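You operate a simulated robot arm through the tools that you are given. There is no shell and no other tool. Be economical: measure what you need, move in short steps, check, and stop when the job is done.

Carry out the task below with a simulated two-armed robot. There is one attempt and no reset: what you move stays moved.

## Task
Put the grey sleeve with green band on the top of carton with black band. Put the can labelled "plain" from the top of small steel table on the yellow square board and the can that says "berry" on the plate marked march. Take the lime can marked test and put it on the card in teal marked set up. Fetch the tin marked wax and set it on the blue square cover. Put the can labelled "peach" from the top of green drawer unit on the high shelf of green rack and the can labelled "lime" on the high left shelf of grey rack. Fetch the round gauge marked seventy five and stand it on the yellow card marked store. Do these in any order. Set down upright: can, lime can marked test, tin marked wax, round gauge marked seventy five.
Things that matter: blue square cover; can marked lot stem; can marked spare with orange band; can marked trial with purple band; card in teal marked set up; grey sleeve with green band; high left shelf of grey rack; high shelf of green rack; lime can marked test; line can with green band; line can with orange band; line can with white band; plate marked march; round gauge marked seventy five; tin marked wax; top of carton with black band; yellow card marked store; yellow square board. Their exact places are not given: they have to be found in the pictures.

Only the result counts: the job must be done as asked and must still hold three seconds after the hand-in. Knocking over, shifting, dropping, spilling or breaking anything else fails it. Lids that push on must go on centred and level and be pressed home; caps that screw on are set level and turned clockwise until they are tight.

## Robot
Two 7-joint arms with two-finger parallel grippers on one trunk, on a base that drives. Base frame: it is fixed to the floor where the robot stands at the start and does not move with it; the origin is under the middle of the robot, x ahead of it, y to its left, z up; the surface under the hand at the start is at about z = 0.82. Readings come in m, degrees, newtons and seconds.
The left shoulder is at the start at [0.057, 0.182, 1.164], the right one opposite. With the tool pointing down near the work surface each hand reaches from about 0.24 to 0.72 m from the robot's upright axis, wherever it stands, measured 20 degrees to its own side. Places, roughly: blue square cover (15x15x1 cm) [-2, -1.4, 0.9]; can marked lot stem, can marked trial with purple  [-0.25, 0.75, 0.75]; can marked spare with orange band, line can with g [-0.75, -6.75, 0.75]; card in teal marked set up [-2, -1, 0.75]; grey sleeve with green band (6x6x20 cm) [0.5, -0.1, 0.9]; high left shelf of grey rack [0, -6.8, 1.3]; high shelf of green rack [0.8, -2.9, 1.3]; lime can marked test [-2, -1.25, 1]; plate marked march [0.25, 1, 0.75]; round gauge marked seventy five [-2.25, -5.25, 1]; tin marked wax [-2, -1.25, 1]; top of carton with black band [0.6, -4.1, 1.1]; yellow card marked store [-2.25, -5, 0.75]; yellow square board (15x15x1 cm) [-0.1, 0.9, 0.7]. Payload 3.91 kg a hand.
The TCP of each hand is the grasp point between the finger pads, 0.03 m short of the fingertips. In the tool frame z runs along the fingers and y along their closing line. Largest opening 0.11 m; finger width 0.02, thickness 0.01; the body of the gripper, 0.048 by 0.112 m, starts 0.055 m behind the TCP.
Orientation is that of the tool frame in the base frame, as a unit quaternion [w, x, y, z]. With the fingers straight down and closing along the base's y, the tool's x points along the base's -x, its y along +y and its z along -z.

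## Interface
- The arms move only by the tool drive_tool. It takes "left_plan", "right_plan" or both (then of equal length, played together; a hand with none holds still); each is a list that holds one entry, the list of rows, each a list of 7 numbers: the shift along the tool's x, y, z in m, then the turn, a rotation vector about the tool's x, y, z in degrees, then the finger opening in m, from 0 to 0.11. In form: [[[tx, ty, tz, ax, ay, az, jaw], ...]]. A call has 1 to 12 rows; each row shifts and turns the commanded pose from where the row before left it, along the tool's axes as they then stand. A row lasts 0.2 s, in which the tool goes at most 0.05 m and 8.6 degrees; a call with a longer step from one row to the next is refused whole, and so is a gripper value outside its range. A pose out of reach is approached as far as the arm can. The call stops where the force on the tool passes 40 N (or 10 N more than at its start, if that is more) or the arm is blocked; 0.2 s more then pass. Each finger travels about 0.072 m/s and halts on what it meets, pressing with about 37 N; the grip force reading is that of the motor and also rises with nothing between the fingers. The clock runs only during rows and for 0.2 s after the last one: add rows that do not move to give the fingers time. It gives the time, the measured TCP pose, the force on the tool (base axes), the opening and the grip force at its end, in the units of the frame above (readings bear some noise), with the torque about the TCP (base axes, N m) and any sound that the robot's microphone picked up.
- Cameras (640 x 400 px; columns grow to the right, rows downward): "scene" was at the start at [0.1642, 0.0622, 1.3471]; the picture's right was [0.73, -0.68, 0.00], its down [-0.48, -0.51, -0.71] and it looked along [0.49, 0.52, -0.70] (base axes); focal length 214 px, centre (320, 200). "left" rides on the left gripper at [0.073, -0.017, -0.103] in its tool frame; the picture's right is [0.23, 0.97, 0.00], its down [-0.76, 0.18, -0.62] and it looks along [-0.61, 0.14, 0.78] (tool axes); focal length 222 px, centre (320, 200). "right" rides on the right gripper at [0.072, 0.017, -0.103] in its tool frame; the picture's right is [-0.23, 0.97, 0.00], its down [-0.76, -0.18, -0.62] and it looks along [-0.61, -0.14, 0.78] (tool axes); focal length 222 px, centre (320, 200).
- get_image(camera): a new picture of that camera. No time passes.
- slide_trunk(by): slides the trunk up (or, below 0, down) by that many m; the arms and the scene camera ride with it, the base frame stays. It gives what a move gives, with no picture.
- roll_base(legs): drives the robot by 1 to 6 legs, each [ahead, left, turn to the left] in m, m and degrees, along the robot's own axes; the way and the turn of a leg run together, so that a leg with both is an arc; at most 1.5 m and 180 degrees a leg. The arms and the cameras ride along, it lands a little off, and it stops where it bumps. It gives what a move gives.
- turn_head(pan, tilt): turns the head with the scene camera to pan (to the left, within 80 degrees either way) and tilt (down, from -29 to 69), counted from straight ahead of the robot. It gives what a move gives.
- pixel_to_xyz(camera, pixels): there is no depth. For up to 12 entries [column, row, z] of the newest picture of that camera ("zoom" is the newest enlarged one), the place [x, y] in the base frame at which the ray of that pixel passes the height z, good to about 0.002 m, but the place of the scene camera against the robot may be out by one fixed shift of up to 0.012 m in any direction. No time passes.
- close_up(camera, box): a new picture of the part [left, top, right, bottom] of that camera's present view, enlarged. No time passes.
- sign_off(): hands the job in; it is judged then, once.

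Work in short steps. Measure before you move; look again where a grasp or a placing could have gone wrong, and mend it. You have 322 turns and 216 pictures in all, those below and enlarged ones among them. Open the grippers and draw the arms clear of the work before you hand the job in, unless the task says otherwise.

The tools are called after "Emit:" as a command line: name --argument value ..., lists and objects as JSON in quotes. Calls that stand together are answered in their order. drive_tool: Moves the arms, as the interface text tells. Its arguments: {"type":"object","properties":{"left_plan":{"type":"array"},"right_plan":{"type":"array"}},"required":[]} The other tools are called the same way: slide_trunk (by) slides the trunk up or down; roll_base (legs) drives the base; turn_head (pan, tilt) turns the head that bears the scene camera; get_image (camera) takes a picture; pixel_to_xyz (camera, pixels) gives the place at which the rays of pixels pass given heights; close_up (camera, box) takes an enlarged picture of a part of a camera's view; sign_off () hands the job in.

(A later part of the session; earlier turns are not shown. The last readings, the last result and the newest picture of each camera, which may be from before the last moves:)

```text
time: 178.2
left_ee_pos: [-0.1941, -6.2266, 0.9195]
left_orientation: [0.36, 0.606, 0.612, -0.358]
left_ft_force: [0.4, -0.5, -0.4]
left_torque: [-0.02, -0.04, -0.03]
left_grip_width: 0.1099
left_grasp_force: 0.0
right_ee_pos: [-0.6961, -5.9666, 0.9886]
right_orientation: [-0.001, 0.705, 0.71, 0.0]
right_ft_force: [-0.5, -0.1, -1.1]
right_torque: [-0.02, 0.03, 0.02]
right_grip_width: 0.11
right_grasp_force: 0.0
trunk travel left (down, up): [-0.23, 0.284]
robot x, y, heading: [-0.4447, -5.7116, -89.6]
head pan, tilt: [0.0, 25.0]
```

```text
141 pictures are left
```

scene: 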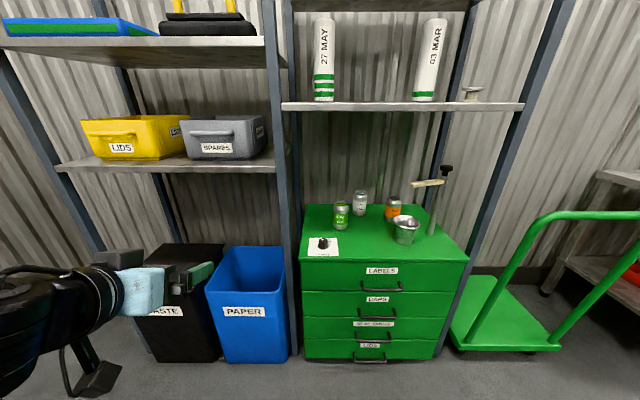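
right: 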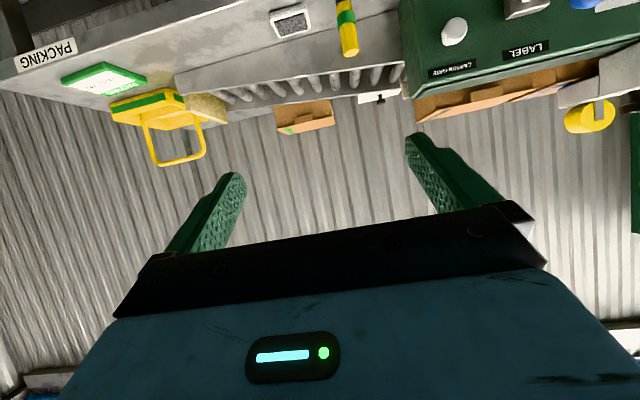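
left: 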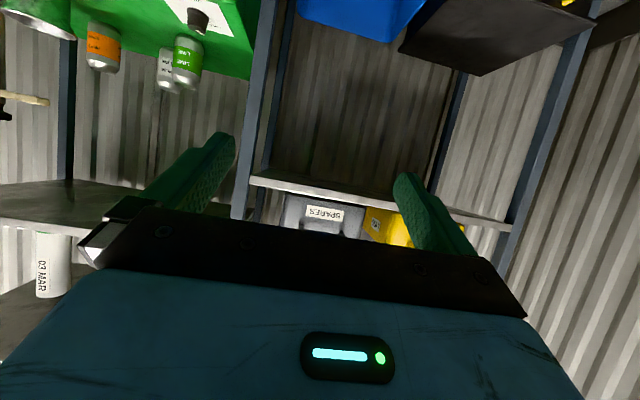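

Measure lime can, knob card, bucket and drawer edges at candidate heights; also from the left wrist view.

Emit:
pixel_to_xyz --camera "scene" --pixels '[[341, 229, 0.7], [341, 229, 0.75], [341, 229, 0.65], [300, 261, 0.7], [300, 261, 0.65], [468, 260, 0.7], [304, 205, 0.7], [342, 204, 0.81], [342, 204, 0.76]]'

Emit:
pixel_to_xyz --camera "left" --pixels '[[185, 38, 0.7], [185, 38, 0.65], [185, 38, 0.75], [250, 80, 0.7], [185, 88, 0.81], [185, 88, 0.76]]'

```text
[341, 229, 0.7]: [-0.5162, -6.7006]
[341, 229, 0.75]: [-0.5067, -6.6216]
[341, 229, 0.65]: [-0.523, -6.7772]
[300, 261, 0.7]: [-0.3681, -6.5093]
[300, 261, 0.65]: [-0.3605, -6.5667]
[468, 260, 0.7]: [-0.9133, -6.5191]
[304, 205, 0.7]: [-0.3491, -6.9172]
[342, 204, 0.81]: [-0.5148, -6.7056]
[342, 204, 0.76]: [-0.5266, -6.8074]
```

```text
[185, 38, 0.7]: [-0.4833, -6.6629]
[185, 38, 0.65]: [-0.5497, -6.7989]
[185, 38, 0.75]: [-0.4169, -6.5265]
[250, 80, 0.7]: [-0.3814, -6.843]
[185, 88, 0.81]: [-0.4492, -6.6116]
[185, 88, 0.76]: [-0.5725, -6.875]
```

Lime ≈(-0.512,-6.72), drawer top ≈0.68. Shift the base right 0.2 and forward 0.36, hand inward 0.12 and check.

Emit:
roll_base --legs '[[0, -0.2, -0.4], [0.34, 0, 0]]'

Emit:
drive_tool --left_plan '[[[0, -0.04, 0, 0, 0, 0, 0.11], [0, -0.04, 0, 0, 0, 0, 0.11], [0, -0.035, 0, 0, 0, 0, 0.11], [0, 0, 0, 0, 0, 0, 0.11]]]'

Emit:
get_image --camera "left"

Emit:
get_image --camera "scene"

```text
time: 182.4
left_ee_pos: [-0.3965, -6.5674, 0.9199]
left_orientation: [0.358, 0.608, 0.611, -0.358]
left_ft_force: [-0.3, 0.0, -0.5]
left_torque: [0.02, 0.01, -0.02]
left_grip_width: 0.1102
left_grasp_force: 0.1
right_ee_pos: [-0.8984, -6.3047, 0.9881]
right_orientation: [0.0, 0.706, 0.708, 0.0]
right_ft_force: [0.6, 0.2, -0.2]
right_torque: [0.04, 0.02, 0.01]
right_grip_width: 0.1098
right_grasp_force: 0.0
trunk travel left (down, up): [-0.23, 0.284]
robot x, y, heading: [-0.6458, -6.054, -89.7]
head pan, tilt: [0.0, 25.0]
```

```text
time: 183.4
left_ee_pos: [-0.5118, -6.567, 0.9197]
left_orientation: [0.36, 0.607, 0.611, -0.358]
left_ft_force: [0.8, -0.1, -0.1]
left_torque: [0.0, 0.03, 0.01]
left_grip_width: 0.1101
left_grasp_force: 0.1
right_ee_pos: [-0.8974, -6.303, 0.9882]
right_orientation: [0.001, 0.706, 0.708, 0.0]
right_ft_force: [-0.3, -0.1, -0.6]
right_torque: [-0.01, -0.02, -0.01]
right_grip_width: 0.1099
right_grasp_force: 0.1
trunk travel left (down, up): [-0.23, 0.284]
robot x, y, heading: [-0.6452, -6.0495, -89.7]
head pan, tilt: [0.0, 25.0]
```

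```text
140 pictures are left
```

left: 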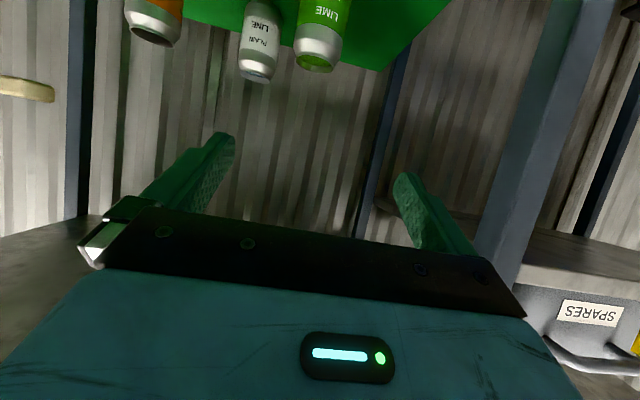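

```text
139 pictures are left
```

scene: 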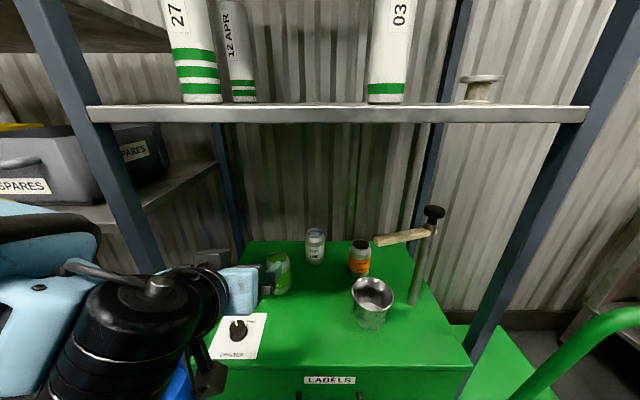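

Lower to the pre-grasp pose and check lime alignment.

Emit:
drive_tool --left_plan '[[[0.0257, 0, 0.0294, 0, 0, 0, 0.11], [0.0257, 0, 0.0294, 0, 0, 0, 0.11], [0.0257, 0, 0.0294, 0, 0, 0, 0.11], [0, 0, 0, 0, 0, 0, 0.11]]]'

Emit:
get_image --camera "left"

```text
time: 184.4
left_ee_pos: [-0.5114, -6.6053, 0.8104]
left_orientation: [0.359, 0.608, 0.611, -0.358]
left_ft_force: [0.0, -0.4, -0.3]
left_torque: [-0.03, 0.0, 0.0]
left_grip_width: 0.11
left_grasp_force: 0.0
right_ee_pos: [-0.8976, -6.3045, 0.9887]
right_orientation: [0.0, 0.705, 0.709, 0.0]
right_ft_force: [-0.1, -0.8, 0.4]
right_torque: [0.0, -0.02, 0.01]
right_grip_width: 0.1102
right_grasp_force: 0.1
trunk travel left (down, up): [-0.23, 0.284]
robot x, y, heading: [-0.6436, -6.0505, -89.8]
head pan, tilt: [0.0, 25.0]
```

```text
138 pictures are left
```

left: 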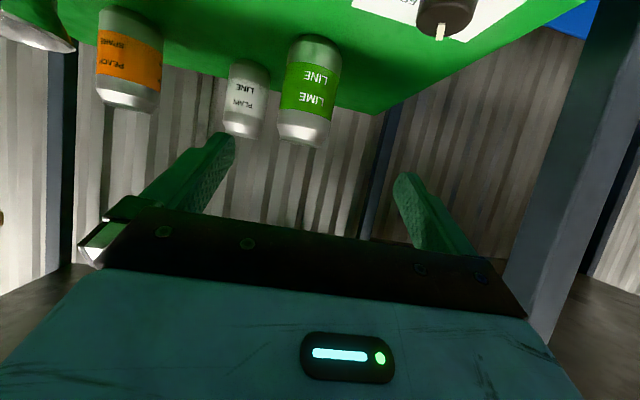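

Emit:
pixel_to_xyz --camera "left" --pixels '[[318, 36, 0.68], [318, 36, 0.69], [318, 36, 0.67], [300, 142, 0.79], [308, 95, 0.735], [245, 63, 0.68]]'

```text
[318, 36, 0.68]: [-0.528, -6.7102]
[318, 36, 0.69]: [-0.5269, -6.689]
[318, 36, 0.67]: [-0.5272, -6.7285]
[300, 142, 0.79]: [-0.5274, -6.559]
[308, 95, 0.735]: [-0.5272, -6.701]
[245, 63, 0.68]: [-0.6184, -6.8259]
```

Lime centre ≈(-0.527,-6.738). Shift 1.6 cm right while advancing, then grip.

Emit:
drive_tool --left_plan '[[[-0.0019, -0.0155, 0, 0, 0, 0, 0.11], [-0.0019, 0, 0.037, 0, 0, 0, 0.11], [-0.0019, 0, 0.037, 0, 0, 0, 0.11], [-0.0019, 0, 0.037, 0, 0, 0, 0.11], [0, 0, 0.037, 0, 0, 0, 0.11], [0, 0, 0, 0, 0, 0, 0.08], [0, 0, 0, 0, 0, 0, 0.05], [0, 0, 0, 0, 0, 0, 0.05], [0, 0, 0, 0, 0, 0, 0.05]]]'

Emit:
get_image --camera "left"

```text
time: 186.4
left_ee_pos: [-0.516, -6.7127, 0.7592]
left_orientation: [0.359, 0.608, 0.611, -0.359]
left_ft_force: [1.0, 0.6, -0.4]
left_torque: [0.03, 0.01, -0.03]
left_grip_width: 0.0503
left_grasp_force: 0.0
left hand out of reach, approached as far as the arm can: row 4, 5
right_ee_pos: [-0.8971, -6.3043, 0.9877]
right_orientation: [0.0, 0.706, 0.708, -0.001]
right_ft_force: [0.3, -0.1, -0.7]
right_torque: [-0.03, 0.03, -0.04]
right_grip_width: 0.11
right_grasp_force: 0.0
trunk travel left (down, up): [-0.23, 0.284]
robot x, y, heading: [-0.6467, -6.0463, -89.8]
head pan, tilt: [0.0, 25.0]
```

```text
137 pictures are left
```

left: 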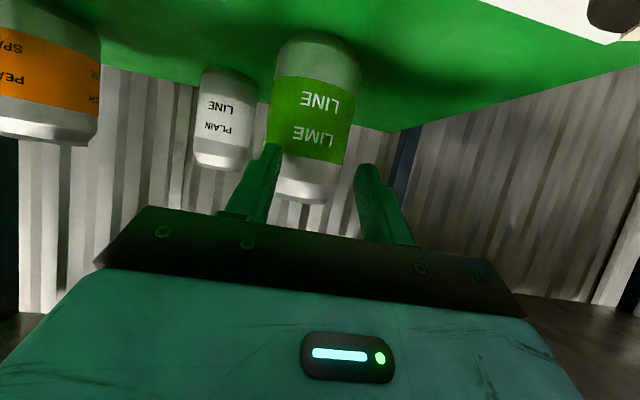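

The arm ran out of reach and closed in front of the can. Open, retract a little, drive the base 9 cm ahead.

Emit:
drive_tool --left_plan '[[[0, 0, -0.04, 0, 0, 0, 0.08], [0, 0, -0.04, 0, 0, 0, 0.11], [0, 0, -0.03, 0, 0, 0, 0.11], [0, 0, 0, 0, 0, 0, 0.11]]]'

Emit:
roll_base --legs '[[0.09, 0, 0]]'

Emit:
get_image --camera "left"

```text
time: 187.4
left_ee_pos: [-0.5146, -6.6146, 0.8099]
left_orientation: [0.358, 0.609, 0.611, -0.358]
left_ft_force: [0.3, 0.1, -0.1]
left_torque: [-0.03, 0.01, 0.02]
left_grip_width: 0.1101
left_grasp_force: 0.0
right_ee_pos: [-0.8978, -6.3042, 0.988]
right_orientation: [0.001, 0.706, 0.708, 0.0]
right_ft_force: [-0.4, -0.5, 0.5]
right_torque: [-0.01, -0.02, -0.01]
right_grip_width: 0.11
right_grasp_force: 0.1
trunk travel left (down, up): [-0.23, 0.284]
robot x, y, heading: [-0.6451, -6.0518, -90.1]
head pan, tilt: [0.0, 25.0]
```

```text
time: 188.5
left_ee_pos: [-0.513, -6.7058, 0.8126]
left_orientation: [0.359, 0.608, 0.611, -0.358]
left_ft_force: [-0.7, -0.4, -0.5]
left_torque: [0.01, 0.03, 0.03]
left_grip_width: 0.1101
left_grasp_force: 0.0
right_ee_pos: [-0.8974, -6.3942, 0.9885]
right_orientation: [0.0, 0.706, 0.708, 0.0]
right_ft_force: [-0.2, 0.1, 0.5]
right_torque: [0.02, -0.03, 0.0]
right_grip_width: 0.11
right_grasp_force: 0.1
trunk travel left (down, up): [-0.23, 0.284]
robot x, y, heading: [-0.6447, -6.1343, -89.8]
head pan, tilt: [0.0, 25.0]
```

```text
136 pictures are left
```

left: 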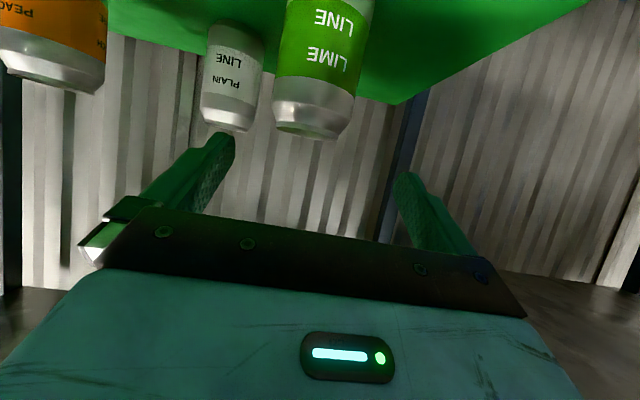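

Now shift 1.4 cm right and move down-forward onto the can.

Emit:
pixel_to_xyz --camera "left" --pixels '[[308, 130, 0.79], [302, 112, 0.79], [322, 45, 0.735]]'

Emit:
drive_tool --left_plan '[[[0, -0.014, 0, 0, 0, 0, 0.11], [0.022, 0, 0.0305, 0, 0, 0, 0.11], [0.022, 0, 0.0305, 0, 0, 0, 0.11], [0, 0, 0, 0, 0, 0, 0.11]]]'

Emit:
get_image --camera "left"

```text
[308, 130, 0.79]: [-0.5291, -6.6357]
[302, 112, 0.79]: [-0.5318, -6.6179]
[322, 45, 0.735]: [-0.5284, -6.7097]
```

```text
time: 189.5
left_ee_pos: [-0.5276, -6.7385, 0.7444]
left_orientation: [0.359, 0.608, 0.611, -0.359]
left_ft_force: [0.5, 0.5, -0.4]
left_torque: [0.0, 0.0, -0.03]
left_grip_width: 0.11
left_grasp_force: 0.1
right_ee_pos: [-0.8968, -6.3929, 0.9894]
right_orientation: [0.001, 0.706, 0.708, 0.0]
right_ft_force: [0.3, -0.1, 0.2]
right_torque: [0.03, 0.02, 0.0]
right_grip_width: 0.1101
right_grasp_force: 0.0
trunk travel left (down, up): [-0.23, 0.284]
robot x, y, heading: [-0.6457, -6.1353, -90.0]
head pan, tilt: [0.0, 25.0]
```

```text
135 pictures are left
```

left: 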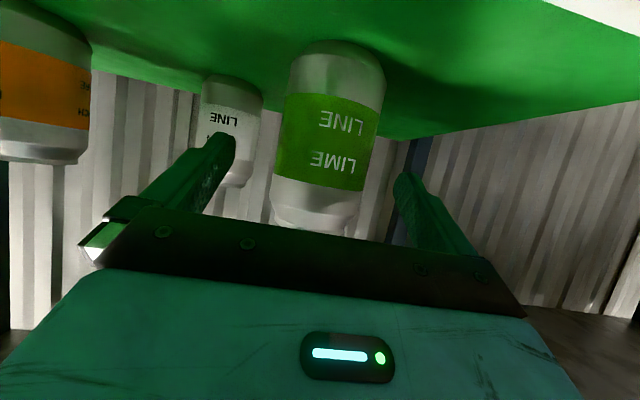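

Judging by its apparent width the can is still ~2 cm beyond the pads. Check base position.

Emit:
pixel_to_xyz --camera "left" --pixels '[[337, 40, 0.68], [337, 40, 0.67], [337, 40, 0.69], [330, 130, 0.735]]'

```text
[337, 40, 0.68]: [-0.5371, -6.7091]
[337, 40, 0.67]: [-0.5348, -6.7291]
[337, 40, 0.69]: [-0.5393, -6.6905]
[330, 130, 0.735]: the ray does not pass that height
```

Advance 2 cm horizontally and close.

Emit:
drive_tool --left_plan '[[[-0.0097, 0, 0.0175, 0, 0, 0, 0.11], [0, 0, 0, 0, 0, 0, 0.11], [0, 0, 0, 0, 0, 0, 0.08], [0, 0, 0, 0, 0, 0, 0.05], [0, 0, 0, 0, 0, 0, 0.05], [0, 0, 0, 0, 0, 0, 0.05]]]'

Emit:
get_image --camera "left"

```text
time: 190.9
left_ee_pos: [-0.5264, -6.7565, 0.7434]
left_orientation: [0.358, 0.608, 0.611, -0.359]
left_ft_force: [1.2, 0.1, 0.5]
left_torque: [-0.09, -0.24, 0.03]
left_grip_width: 0.0648
left_grasp_force: 36.7
right_ee_pos: [-0.8973, -6.3932, 0.988]
right_orientation: [0.001, 0.706, 0.708, 0.0]
right_ft_force: [-0.1, -0.6, -0.1]
right_torque: [0.03, 0.0, 0.01]
right_grip_width: 0.11
right_grasp_force: 0.1
trunk travel left (down, up): [-0.23, 0.284]
robot x, y, heading: [-0.6437, -6.1378, -90.1]
head pan, tilt: [0.0, 25.0]
```

```text
134 pictures are left
```

left: 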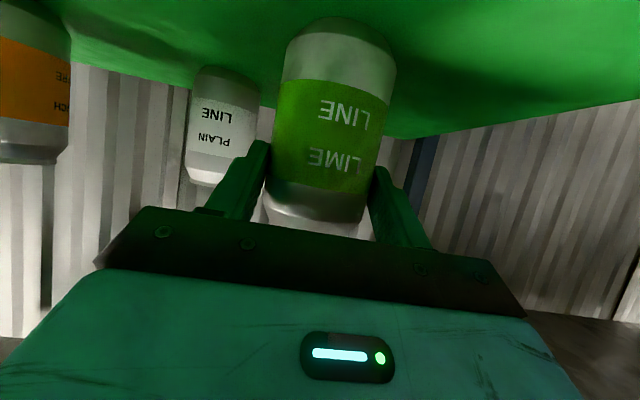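

Gripped. Lift 6 cm and back the base out.

Emit:
drive_tool --left_plan '[[[-0.0263, 0, -0.0145, 0, 0, 0, 0.05], [-0.0263, 0, -0.0145, 0, 0, 0, 0.05], [0, 0, 0, 0, 0, 0, 0.05]]]'

Emit:
roll_base --legs '[[-0.5, 0, 0]]'

Emit:
slide_trunk --by 0.28

Emit:
get_image --camera "left"

```text
time: 191.7
left_ee_pos: [-0.5283, -6.7564, 0.8034]
left_orientation: [0.359, 0.608, 0.612, -0.358]
left_ft_force: [-0.2, -1.0, -3.2]
left_torque: [0.06, 0.0, 0.01]
left_grip_width: 0.065
left_grasp_force: 37.0
right_ee_pos: [-0.898, -6.3938, 0.9884]
right_orientation: [-0.001, 0.706, 0.708, 0.0]
right_ft_force: [0.2, 1.0, -1.2]
right_torque: [0.01, 0.02, 0.01]
right_grip_width: 0.1095
right_grasp_force: 0.1
trunk travel left (down, up): [-0.23, 0.284]
robot x, y, heading: [-0.6429, -6.1385, -89.7]
head pan, tilt: [0.0, 25.0]
```

```text
time: 194.7
left_ee_pos: [-0.5294, -6.2573, 0.8038]
left_orientation: [0.36, 0.608, 0.611, -0.359]
left_ft_force: [1.0, -1.0, -2.8]
left_torque: [0.04, -0.04, 0.02]
left_grip_width: 0.0648
left_grasp_force: 36.3
right_ee_pos: [-0.8992, -5.8924, 0.9888]
right_orientation: [0.0, 0.706, 0.708, 0.0]
right_ft_force: [0.0, -0.1, 0.0]
right_torque: [-0.01, 0.04, 0.0]
right_grip_width: 0.1099
right_grasp_force: 0.1
trunk travel left (down, up): [-0.23, 0.284]
robot x, y, heading: [-0.6474, -5.637, -89.7]
head pan, tilt: [0.0, 25.0]
```

```text
time: 197.5
left_ee_pos: [-0.5283, -6.2155, 1.303]
left_orientation: [0.464, 0.533, 0.534, -0.465]
left_ft_force: [-0.3, -0.1, -3.5]
left_torque: [0.06, 0.02, -0.02]
left_grip_width: 0.0647
left_grasp_force: 36.9
right_ee_pos: [-0.8981, -5.8926, 1.2688]
right_orientation: [-0.001, 0.707, 0.707, 0.001]
right_ft_force: [-0.7, 0.5, -0.2]
right_torque: [-0.02, 0.03, -0.01]
right_grip_width: 0.1099
right_grasp_force: 0.2
trunk travel left (down, up): [-0.51, 0.004]
robot x, y, heading: [-0.6489, -5.642, -89.8]
head pan, tilt: [0.0, 25.0]
```

```text
133 pictures are left
```

left: 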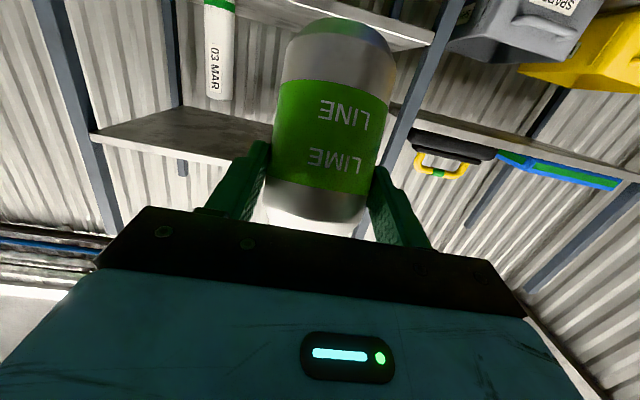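

The trunk slide unexpectedly pitched the hand (can tilted ~21°). Restore the pitch at once and inspect.

Emit:
drive_tool --left_plan '[[[0, 0, 0, 0, 7.1, 0, 0.05], [0, 0, 0, 0, 7.1, 0, 0.05], [0, 0, 0, 0, 7.1, 0, 0.05], [0, 0, 0, 0, 0, 0, 0.05]]]'

Emit:
turn_head --pan 0 --tilt 30

Emit:
get_image --camera "scene"

```text
time: 198.5
left_ee_pos: [-0.5131, -6.2116, 1.308]
left_orientation: [0.357, 0.609, 0.611, -0.358]
left_ft_force: [0.0, -0.7, -3.7]
left_torque: [0.1, 0.01, 0.01]
left_grip_width: 0.0649
left_grasp_force: 37.6
left hand out of reach, approached as far as the arm can: row 1, 3
right_ee_pos: [-0.8996, -5.8934, 1.2675]
right_orientation: [0.0, 0.707, 0.707, 0.0]
right_ft_force: [-0.1, 0.0, -0.1]
right_torque: [0.0, -0.05, -0.05]
right_grip_width: 0.11
right_grasp_force: 0.1
trunk travel left (down, up): [-0.51, 0.004]
robot x, y, heading: [-0.6488, -5.6348, -89.7]
head pan, tilt: [0.0, 25.0]
```

```text
time: 199.2
left_ee_pos: [-0.5137, -6.2113, 1.3074]
left_orientation: [0.358, 0.608, 0.611, -0.359]
left_ft_force: [-0.6, -0.1, -2.7]
left_torque: [0.03, -0.01, -0.02]
left_grip_width: 0.0648
left_grasp_force: 37.2
right_ee_pos: [-0.8994, -5.8936, 1.2688]
right_orientation: [-0.001, 0.707, 0.708, 0.0]
right_ft_force: [0.3, -0.6, 0.1]
right_torque: [0.01, -0.01, 0.0]
right_grip_width: 0.1099
right_grasp_force: 0.1
trunk travel left (down, up): [-0.51, 0.004]
robot x, y, heading: [-0.6477, -5.6357, -89.7]
head pan, tilt: [0.0, 30.0]
```

```text
132 pictures are left
```

scene: 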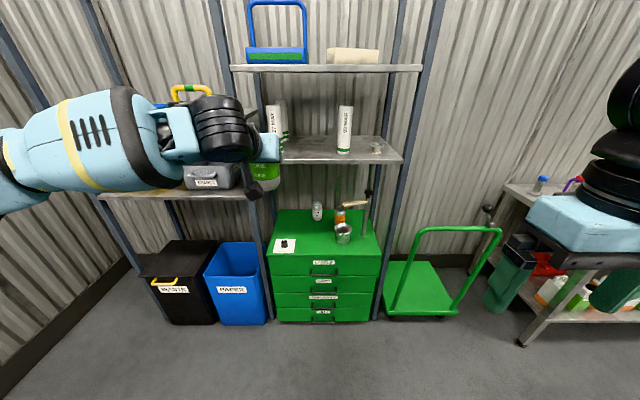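

No spill visible. Raise the can to z≈1.45, move the hand outward 11 cm, then drive left to line up with the shelf spot.

Emit:
drive_tool --left_plan '[[[-0.0313, 0.029, -0.0173, 0, 0, 0, 0.05], [-0.0313, 0.029, -0.0173, 0, 0, 0, 0.05], [-0.0313, 0.029, -0.0173, 0, 0, 0, 0.05], [-0.0313, 0.029, -0.0173, 0, 0, 0, 0.05], [0, 0, 0, 0, 0, 0, 0.05]]]'

Emit:
roll_base --legs '[[0, 0.44, 0]]'

Emit:
get_image --camera "left"

```text
time: 200.4
left_ee_pos: [-0.3959, -6.2129, 1.4492]
left_orientation: [0.357, 0.61, 0.61, -0.358]
left_ft_force: [0.1, 0.0, -3.6]
left_torque: [0.06, -0.01, 0.0]
left_grip_width: 0.0649
left_grasp_force: 37.0
right_ee_pos: [-0.8989, -5.8942, 1.2691]
right_orientation: [0.0, 0.707, 0.707, 0.0]
right_ft_force: [-0.3, 0.4, -0.5]
right_torque: [0.03, -0.01, -0.01]
right_grip_width: 0.1101
right_grasp_force: 0.0
trunk travel left (down, up): [-0.51, 0.004]
robot x, y, heading: [-0.6471, -5.6407, -89.9]
head pan, tilt: [0.0, 30.0]
```

```text
time: 204.8
left_ee_pos: [0.0436, -6.209, 1.4513]
left_orientation: [0.358, 0.609, 0.61, -0.359]
left_ft_force: [-0.9, 0.5, -3.3]
left_torque: [0.04, 0.02, 0.04]
left_grip_width: 0.0648
left_grasp_force: 37.6
right_ee_pos: [-0.4602, -5.8904, 1.2694]
right_orientation: [0.0, 0.706, 0.708, 0.0]
right_ft_force: [0.4, 0.9, -0.3]
right_torque: [-0.01, 0.02, 0.03]
right_grip_width: 0.1099
right_grasp_force: 0.1
trunk travel left (down, up): [-0.51, 0.004]
robot x, y, heading: [-0.2065, -5.6322, -89.7]
head pan, tilt: [0.0, 30.0]
```

```text
131 pictures are left
```

left: 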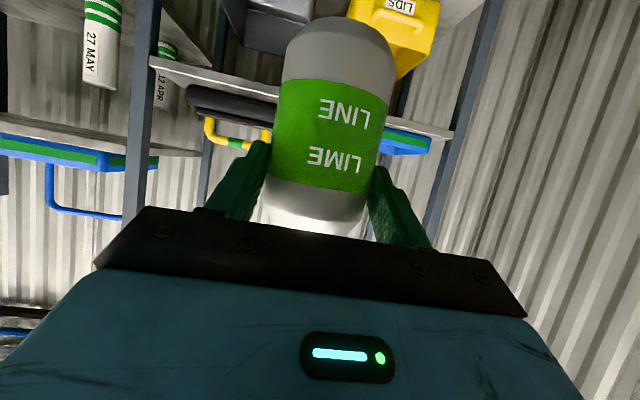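

Advance 0.40 m so the can is just before the shelf, then look.

Emit:
roll_base --legs '[[0.38, 0, 0]]'

Emit:
get_image --camera "left"

Emit:
turn_head --pan 25 --tilt 5

Emit:
get_image --camera "scene"

```text
time: 207.2
left_ee_pos: [0.0422, -6.5865, 1.4503]
left_orientation: [0.358, 0.61, 0.608, -0.36]
left_ft_force: [-0.2, 0.6, -3.7]
left_torque: [0.05, 0.02, -0.02]
left_grip_width: 0.0649
left_grasp_force: 37.4
right_ee_pos: [-0.4597, -6.2681, 1.27]
right_orientation: [0.001, 0.708, 0.707, -0.001]
right_ft_force: [-0.5, 0.3, -0.2]
right_torque: [-0.02, 0.02, -0.02]
right_grip_width: 0.1102
right_grasp_force: 0.0
trunk travel left (down, up): [-0.51, 0.004]
robot x, y, heading: [-0.2064, -6.0105, -89.9]
head pan, tilt: [0.0, 30.0]
```

```text
130 pictures are left
```

left: 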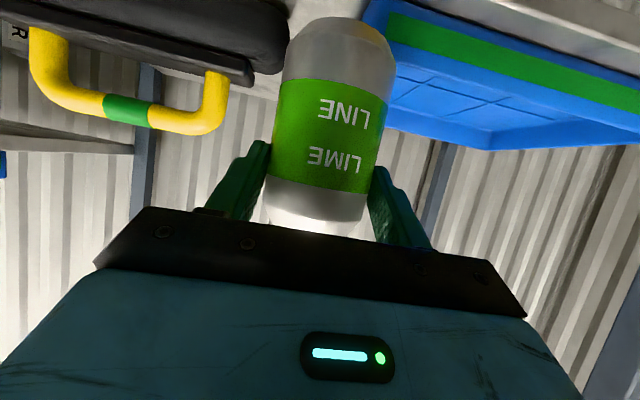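

```text
time: 208.0
left_ee_pos: [0.042, -6.5886, 1.4502]
left_orientation: [0.358, 0.609, 0.61, -0.359]
left_ft_force: [0.1, 0.6, -3.3]
left_torque: [0.08, -0.02, 0.03]
left_grip_width: 0.0648
left_grasp_force: 37.1
right_ee_pos: [-0.4612, -6.2675, 1.2694]
right_orientation: [0.0, 0.707, 0.707, 0.0]
right_ft_force: [-0.2, -0.7, 0.5]
right_torque: [0.0, 0.0, 0.03]
right_grip_width: 0.1098
right_grasp_force: 0.1
trunk travel left (down, up): [-0.51, 0.004]
robot x, y, heading: [-0.2063, -6.0134, -89.9]
head pan, tilt: [25.0, 5.0]
```

```text
129 pictures are left
```

scene: 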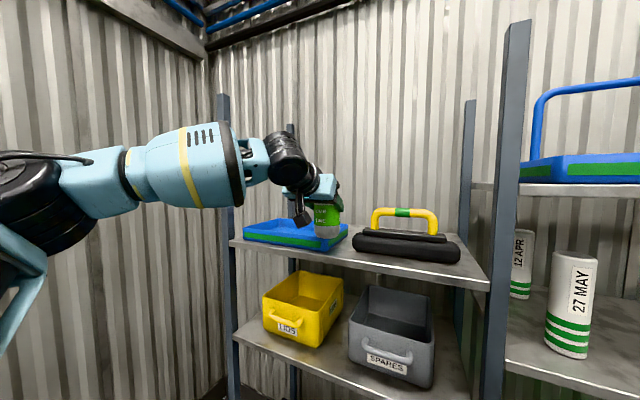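

Good view of the shelf. Measure the strip at z=1.288: shelf front edge and near sides of the tray and toolbox.

Emit:
close_up --camera "scene" --box '[220, 190, 500, 300]'

Emit:
pixel_to_xyz --camera "zoom" --pixels '[[320, 200, 1.288]]'

```text
2.29 times, centred on (360, 245) of scene
```

zoom: 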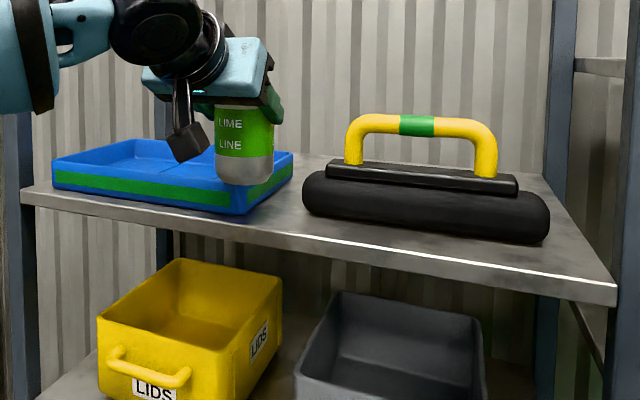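

```text
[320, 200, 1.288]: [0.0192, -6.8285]
```

Emit:
pixel_to_xyz --camera "zoom" --pixels '[[22, 190, 1.288], [300, 237, 1.288], [615, 285, 1.288], [240, 214, 1.288], [293, 178, 1.288], [55, 188, 1.288], [305, 210, 1.288], [420, 232, 1.288], [545, 243, 1.288], [575, 200, 1.288]]'

```text
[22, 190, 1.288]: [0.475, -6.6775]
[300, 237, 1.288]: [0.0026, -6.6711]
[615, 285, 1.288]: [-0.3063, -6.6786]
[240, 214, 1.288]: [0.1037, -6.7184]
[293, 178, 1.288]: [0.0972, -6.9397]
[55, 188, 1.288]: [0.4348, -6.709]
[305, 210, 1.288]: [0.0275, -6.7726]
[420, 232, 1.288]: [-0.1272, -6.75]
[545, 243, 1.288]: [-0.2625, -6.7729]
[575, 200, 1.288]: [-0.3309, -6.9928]
```

Combining: edge y≈-6.645, tray front ≈-6.69 (corner x≈0.09), toolbox front ≈-6.725 (end x≈0.02). Check tray/toolbox ends in the current wrist view.

Emit:
pixel_to_xyz --camera "left" --pixels '[[372, 5, 1.288], [365, 3, 1.3], [392, 12, 1.345], [290, 30, 1.33], [285, 65, 1.33], [290, 30, 1.3], [600, 10, 1.288]]'

```text
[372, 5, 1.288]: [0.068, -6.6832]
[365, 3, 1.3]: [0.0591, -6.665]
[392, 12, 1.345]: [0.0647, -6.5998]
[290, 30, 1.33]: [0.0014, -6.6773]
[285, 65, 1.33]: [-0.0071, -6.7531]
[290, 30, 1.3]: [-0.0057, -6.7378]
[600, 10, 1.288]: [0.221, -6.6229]
```

Target spot (0.033,-6.682). Drive the base 9 cm ahead with the can at z 1.45, then fine-tune.

Emit:
roll_base --legs '[[0.085, 0, 0]]'

Emit:
get_image --camera "scene"

```text
time: 209.1
left_ee_pos: [0.0429, -6.6712, 1.4512]
left_orientation: [0.359, 0.61, 0.608, -0.36]
left_ft_force: [0.1, -0.9, -3.8]
left_torque: [0.07, -0.04, -0.01]
left_grip_width: 0.0647
left_grasp_force: 37.4
right_ee_pos: [-0.4604, -6.3513, 1.2691]
right_orientation: [0.001, 0.707, 0.707, 0.0]
right_ft_force: [1.1, -0.6, -0.2]
right_torque: [0.02, 0.03, 0.01]
right_grip_width: 0.1099
right_grasp_force: 0.0
trunk travel left (down, up): [-0.51, 0.004]
robot x, y, heading: [-0.2054, -6.0941, -89.8]
head pan, tilt: [25.0, 5.0]
```

```text
127 pictures are left
```

scene: 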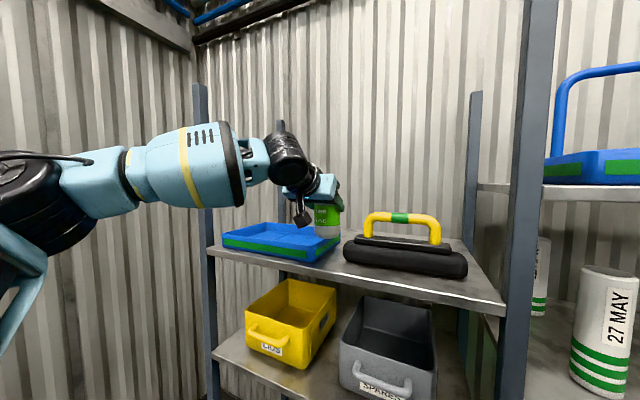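

Lower 8 cm while correcting laterally, then look.

Emit:
drive_tool --left_plan '[[[0.0, -0.01, 0.0, 0, 0, 0, 0.05], [0.0216, 0, 0.0161, 0, 0, 0, 0.05], [0.0216, 0, 0.0161, 0, 0, 0, 0.05], [0.0216, 0, 0.0161, 0, 0, 0, 0.05], [0, 0, 0, 0, 0, 0, 0.05]]]'

Emit:
get_image --camera "left"

Emit:
close_up --camera "scene" --box '[200, 160, 520, 330]'

```text
time: 210.3
left_ee_pos: [0.0304, -6.6785, 1.3825]
left_orientation: [0.364, 0.606, 0.605, -0.367]
left_ft_force: [3.4, 0.0, 39.3]
left_torque: [-0.47, 0.27, -0.18]
left_grip_width: 0.0651
left_grasp_force: 37.3
right_ee_pos: [-0.461, -6.3475, 1.2713]
right_orientation: [0.003, 0.707, 0.707, -0.001]
right_ft_force: [-0.5, 0.2, -0.2]
right_torque: [-0.02, -0.01, 0.0]
right_grip_width: 0.1099
right_grasp_force: 0.1
trunk travel left (down, up): [-0.51, 0.004]
robot x, y, heading: [-0.2079, -6.1011, -89.9]
head pan, tilt: [25.0, 5.0]
```

```text
126 pictures are left
```

left: 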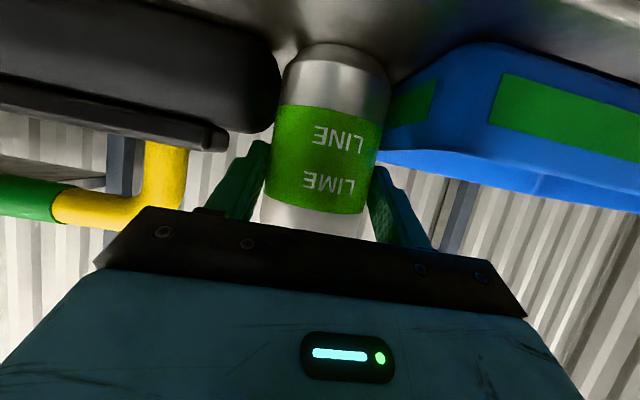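

```text
2.00 times, centred on (360, 245) of scene
```

zoom: 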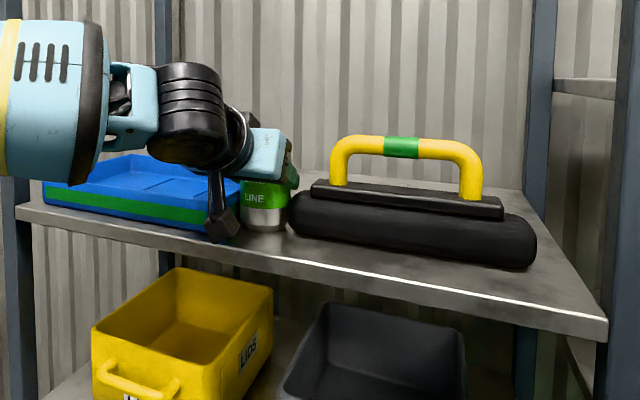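

Contact with the shelf at TCP 1.3825 (39 N). Ease up 3 mm, open only slightly (tight neighbours) and check.

Emit:
drive_tool --left_plan '[[[-0.0026, 0, -0.0015, 0, 0, 0, 0.05], [0, 0, 0, 0, 0, 0, 0.066], [0, 0, 0, 0, 0, 0, 0.074], [0, 0, 0, 0, 0, 0, 0.076], [0, 0, 0, 0, 0, 0, 0.076]]]'

Emit:
get_image --camera "left"

```text
time: 211.5
left_ee_pos: [0.0338, -6.6775, 1.382]
left_orientation: [0.362, 0.605, 0.608, -0.365]
left_ft_force: [8.9, 5.0, 37.4]
left_torque: [-0.66, 1.18, 0.04]
left_grip_width: 0.0718
left_grasp_force: 0.0
right_ee_pos: [-0.4594, -6.3489, 1.2709]
right_orientation: [0.001, 0.706, 0.708, -0.002]
right_ft_force: [0.0, 0.0, 0.5]
right_torque: [0.05, -0.02, -0.03]
right_grip_width: 0.1099
right_grasp_force: 0.1
trunk travel left (down, up): [-0.51, 0.004]
robot x, y, heading: [-0.2091, -6.0923, -90.1]
head pan, tilt: [25.0, 5.0]
```

```text
124 pictures are left
```

left: 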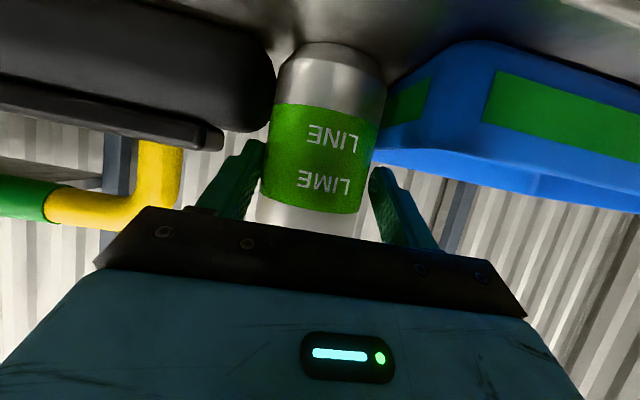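

The hand itself still rests on something (37 N). Raise straight up 2 cm slowly.

Emit:
drive_tool --left_plan '[[[-0.0044, 0, -0.0024, 0, 0, 0, 0.076], [-0.0044, 0, -0.0024, 0, 0, 0, 0.076], [-0.0044, 0, -0.0024, 0, 0, 0, 0.076], [0, 0, 0, 0, 0, 0, 0.076]]]'

Emit:
get_image --camera "left"

Emit:
close_up --camera "scene" --box '[260, 190, 400, 280]'

```text
time: 212.5
left_ee_pos: [0.0309, -6.6829, 1.3831]
left_orientation: [0.356, 0.612, 0.609, -0.357]
left_ft_force: [-0.4, 1.3, 0.5]
left_torque: [-0.03, -0.02, -0.04]
left_grip_width: 0.0759
left_grasp_force: 0.1
right_ee_pos: [-0.4607, -6.3528, 1.2684]
right_orientation: [-0.001, 0.708, 0.707, 0.001]
right_ft_force: [-0.1, 0.9, -0.6]
right_torque: [-0.02, 0.01, 0.01]
right_grip_width: 0.1102
right_grasp_force: 0.1
trunk travel left (down, up): [-0.51, 0.004]
robot x, y, heading: [-0.2087, -6.1035, -90.1]
head pan, tilt: [25.0, 5.0]
```

```text
123 pictures are left
```

left: 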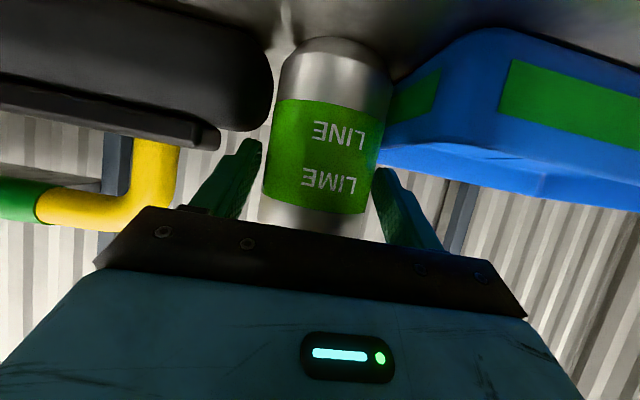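

```text
4.44 times, centred on (330, 235) of scene
```

zoom: 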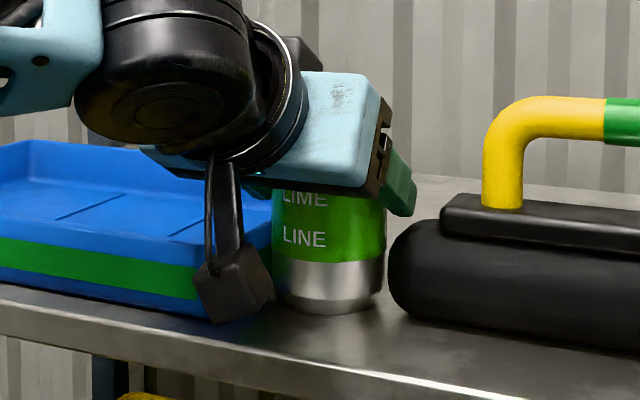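

Free now; the can stands upright. Withdraw along the tool axis (up and back).

Emit:
drive_tool --left_plan '[[[-0.003, 0, -0.015, 0, 0, 0, 0.08], [-0.003, 0, -0.02, 0, 0, 0, 0.08], [0, 0, -0.03, 0, 0, 0, 0.08], [0, 0, -0.04, 0, 0, 0, 0.08], [0, 0, -0.04, 0, 0, 0, 0.08], [0, 0, 0, 0, 0, 0, 0.11]]]'

Emit:
get_image --camera "left"

Emit:
close_up --camera "scene" --box '[200, 160, 520, 330]'

```text
time: 213.9
left_ee_pos: [0.0338, -6.5594, 1.4652]
left_orientation: [0.358, 0.609, 0.61, -0.359]
left_ft_force: [-0.6, 0.2, 0.7]
left_torque: [-0.01, -0.01, 0.0]
left_grip_width: 0.1101
left_grasp_force: 0.1
right_ee_pos: [-0.4605, -6.3526, 1.2685]
right_orientation: [0.0, 0.707, 0.707, 0.0]
right_ft_force: [1.2, -0.4, -0.3]
right_torque: [-0.01, 0.02, -0.04]
right_grip_width: 0.1103
right_grasp_force: 0.0
trunk travel left (down, up): [-0.51, 0.004]
robot x, y, heading: [-0.2105, -6.0983, -90.2]
head pan, tilt: [25.0, 5.0]
```

```text
121 pictures are left
```

left: 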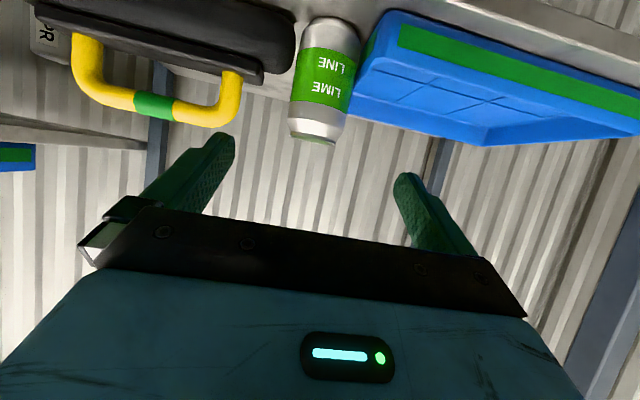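

```text
2.00 times, centred on (360, 245) of scene
```

zoom: 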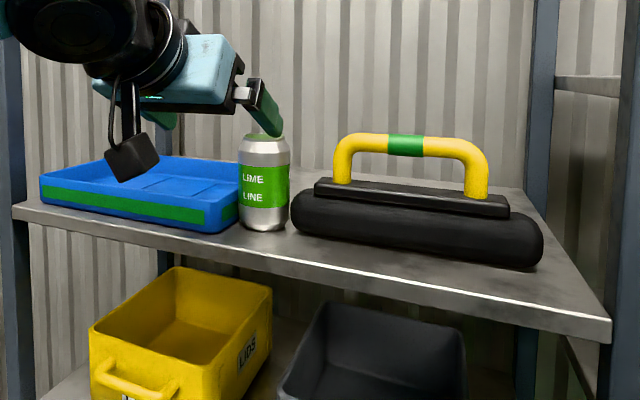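

Lime done. Now the peach "spare" can: back off, lower trunk, and move/turn so the left hand can approach it from the front-left, past the bucket.

Emit:
roll_base --legs '[[-0.3, 0, 0], [0, -0.05, -40]]'

Emit:
slide_trunk --by -0.15

Emit:
slide_trunk --by -0.2

Emit:
turn_head --pan 0 --tilt 35

Emit:
get_image --camera "scene"

Emit:
get_image --camera "left"

```text
time: 217.8
left_ee_pos: [-0.3655, -6.2878, 1.4639]
left_orientation: [0.213, 0.781, 0.364, -0.461]
left_ft_force: [0.1, 0.4, 0.3]
left_torque: [-0.03, 0.01, -0.02]
left_grip_width: 0.11
left_grasp_force: 0.0
right_ee_pos: [-0.6096, -5.8136, 1.2696]
right_orientation: [0.0, 0.906, 0.422, -0.001]
right_ft_force: [-0.5, -0.1, 1.0]
right_torque: [-0.01, 0.0, 0.0]
right_grip_width: 0.1099
right_grasp_force: 0.0
trunk travel left (down, up): [-0.51, 0.004]
robot x, y, heading: [-0.2577, -5.7866, -130.1]
head pan, tilt: [25.0, 5.0]
```

```text
time: 219.6
left_ee_pos: [-0.3653, -6.2891, 1.3148]
left_orientation: [0.213, 0.781, 0.363, -0.461]
left_ft_force: [0.4, -0.2, -0.9]
left_torque: [-0.02, 0.0, 0.03]
left_grip_width: 0.1103
left_grasp_force: 0.1
right_ee_pos: [-0.609, -5.8134, 1.1188]
right_orientation: [0.0, 0.906, 0.422, -0.001]
right_ft_force: [1.4, 0.6, 0.1]
right_torque: [0.05, 0.02, 0.03]
right_grip_width: 0.1101
right_grasp_force: 0.1
trunk travel left (down, up): [-0.36, 0.154]
robot x, y, heading: [-0.2554, -5.7844, -130.1]
head pan, tilt: [25.0, 5.0]
```

```text
time: 221.8
left_ee_pos: [-0.3657, -6.2878, 1.1166]
left_orientation: [0.212, 0.782, 0.362, -0.461]
left_ft_force: [-0.3, -0.4, -0.3]
left_torque: [-0.03, 0.04, -0.05]
left_grip_width: 0.11
left_grasp_force: 0.0
right_ee_pos: [-0.6119, -5.8168, 0.9176]
right_orientation: [-0.002, 0.907, 0.421, 0.005]
right_ft_force: [-0.6, 0.0, -0.6]
right_torque: [-0.05, 0.03, -0.01]
right_grip_width: 0.1102
right_grasp_force: 0.2
trunk travel left (down, up): [-0.16, 0.354]
robot x, y, heading: [-0.2522, -5.7784, -130.0]
head pan, tilt: [25.0, 5.0]
```

```text
time: 222.7
left_ee_pos: [-0.3653, -6.2881, 1.116]
left_orientation: [0.212, 0.782, 0.363, -0.46]
left_ft_force: [-0.4, -0.2, -1.5]
left_torque: [0.04, 0.02, 0.02]
left_grip_width: 0.1101
left_grasp_force: 0.0
right_ee_pos: [-0.612, -5.8164, 0.9178]
right_orientation: [-0.003, 0.907, 0.422, 0.005]
right_ft_force: [0.0, -0.1, 0.2]
right_torque: [-0.01, 0.03, -0.02]
right_grip_width: 0.1102
right_grasp_force: 0.1
trunk travel left (down, up): [-0.16, 0.354]
robot x, y, heading: [-0.2528, -5.7802, -129.9]
head pan, tilt: [0.0, 35.0]
```

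```text
119 pictures are left
```

scene: 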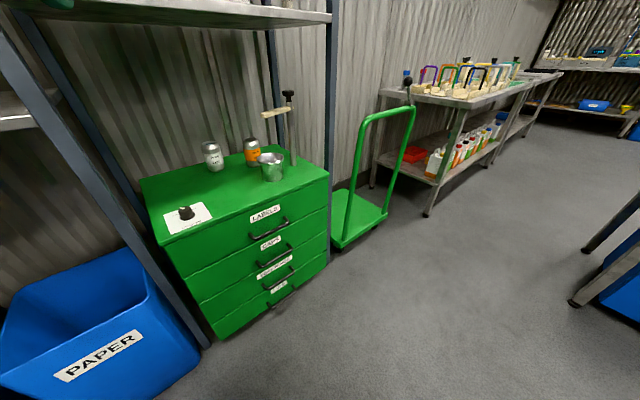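

```text
118 pictures are left
```

left: 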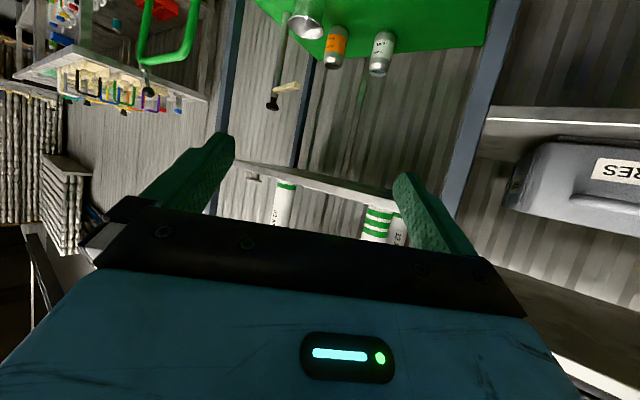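

Measure peach, plain, bucket at drawer-top height from both cameras.

Emit:
pixel_to_xyz --camera "scene" --pixels '[[253, 163, 0.69], [214, 168, 0.69], [272, 179, 0.69], [251, 140, 0.79], [210, 143, 0.79], [270, 157, 0.77], [186, 214, 0.69], [327, 172, 0.69]]'

Emit:
pixel_to_xyz --camera "left" --pixels '[[337, 30, 0.69], [384, 36, 0.69], [331, 62, 0.79], [377, 70, 0.79], [303, 20, 0.77]]'

```text
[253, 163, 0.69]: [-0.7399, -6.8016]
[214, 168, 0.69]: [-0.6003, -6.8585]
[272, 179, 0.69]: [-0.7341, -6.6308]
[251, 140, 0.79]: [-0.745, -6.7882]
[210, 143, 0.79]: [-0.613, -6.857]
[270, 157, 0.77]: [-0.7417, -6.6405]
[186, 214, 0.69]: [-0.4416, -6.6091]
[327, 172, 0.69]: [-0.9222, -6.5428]
```

```text
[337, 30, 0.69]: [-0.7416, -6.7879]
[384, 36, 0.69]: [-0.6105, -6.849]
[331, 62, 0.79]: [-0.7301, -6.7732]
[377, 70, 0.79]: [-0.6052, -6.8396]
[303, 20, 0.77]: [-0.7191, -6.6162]
```

Peach ≈(-0.738,-6.795), bucket ≈(-0.728,-6.628), plain ≈(-0.608,-6.85). Lower the hand to z≈0.83 while still clear of the rack.

Emit:
slide_trunk --by -0.08

Emit:
drive_tool --left_plan '[[[0.0306, 0, 0.0169, 0, 0, 0, 0.1], [0.0306, 0, 0.0169, 0, 0, 0, 0.09], [0.0306, 0, 0.0169, 0, 0, 0, 0.088], [0.0306, 0, 0.0169, 0, 0, 0, 0.088], [0.0306, 0, 0.0169, 0, 0, 0, 0.088], [0.0306, 0, 0.0169, 0, 0, 0, 0.088]]]'

Emit:
roll_base --legs '[[0.33, 0.02, 0]]'

Emit:
get_image --camera "left"

Emit:
get_image --camera "scene"

```text
time: 223.9
left_ee_pos: [-0.365, -6.2869, 1.0356]
left_orientation: [0.213, 0.781, 0.363, -0.461]
left_ft_force: [0.0, 0.3, 0.6]
left_torque: [0.0, 0.01, 0.0]
left_grip_width: 0.1099
left_grasp_force: 0.0
right_ee_pos: [-0.6269, -5.8323, 0.8225]
right_orientation: [-0.016, 0.906, 0.421, 0.034]
right_ft_force: [-0.1, -0.9, -0.3]
right_torque: [0.02, -0.05, 0.01]
right_grip_width: 0.11
right_grasp_force: 0.1
trunk travel left (down, up): [-0.08, 0.434]
robot x, y, heading: [-0.2547, -5.7799, -129.9]
head pan, tilt: [0.0, 35.0]
```

```text
time: 225.3
left_ee_pos: [-0.4002, -6.3242, 0.8687]
left_orientation: [0.212, 0.782, 0.364, -0.46]
left_ft_force: [0.6, 1.3, -0.1]
left_torque: [-0.01, 0.0, -0.02]
left_grip_width: 0.088
left_grasp_force: 0.1
left hand out of reach, approached as far as the arm can: row 4, 5, 6
right_ee_pos: [-0.6273, -5.833, 0.8225]
right_orientation: [-0.016, 0.906, 0.421, 0.034]
right_ft_force: [-0.2, 0.1, 0.6]
right_torque: [-0.04, 0.01, -0.04]
right_grip_width: 0.11
right_grasp_force: 0.0
trunk travel left (down, up): [-0.08, 0.434]
robot x, y, heading: [-0.2527, -5.7796, -130.0]
head pan, tilt: [0.0, 35.0]
```

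```text
time: 227.5
left_ee_pos: [-0.5961, -6.5904, 0.8696]
left_orientation: [0.213, 0.782, 0.365, -0.459]
left_ft_force: [-0.1, -0.4, -0.7]
left_torque: [-0.01, 0.01, 0.01]
left_grip_width: 0.0882
left_grasp_force: 0.1
right_ee_pos: [-0.8244, -6.1015, 0.8225]
right_orientation: [-0.015, 0.906, 0.422, 0.034]
right_ft_force: [0.4, -0.7, 0.0]
right_torque: [0.0, -0.01, -0.02]
right_grip_width: 0.1102
right_grasp_force: 0.0
trunk travel left (down, up): [-0.08, 0.434]
robot x, y, heading: [-0.4556, -6.045, -129.9]
head pan, tilt: [0.0, 35.0]
```

```text
117 pictures are left
```

left: 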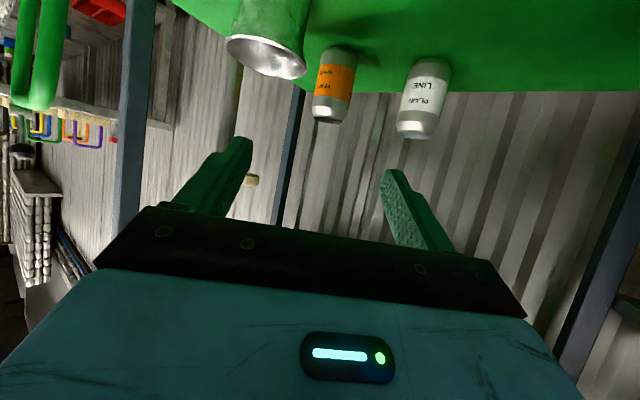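

```text
116 pictures are left
```

scene: 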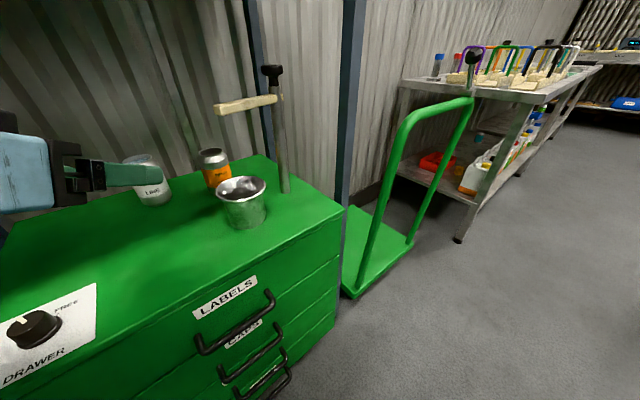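

Measure the peach again from this closer wrist view.

Emit:
pixel_to_xyz --camera "left" --pixels '[[340, 50, 0.69], [329, 112, 0.8], [425, 63, 0.69], [336, 82, 0.74], [265, 55, 0.77]]'

```text
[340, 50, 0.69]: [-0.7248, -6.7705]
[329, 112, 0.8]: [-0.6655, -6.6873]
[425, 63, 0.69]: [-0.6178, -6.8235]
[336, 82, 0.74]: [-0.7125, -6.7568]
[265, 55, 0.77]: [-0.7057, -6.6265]
```

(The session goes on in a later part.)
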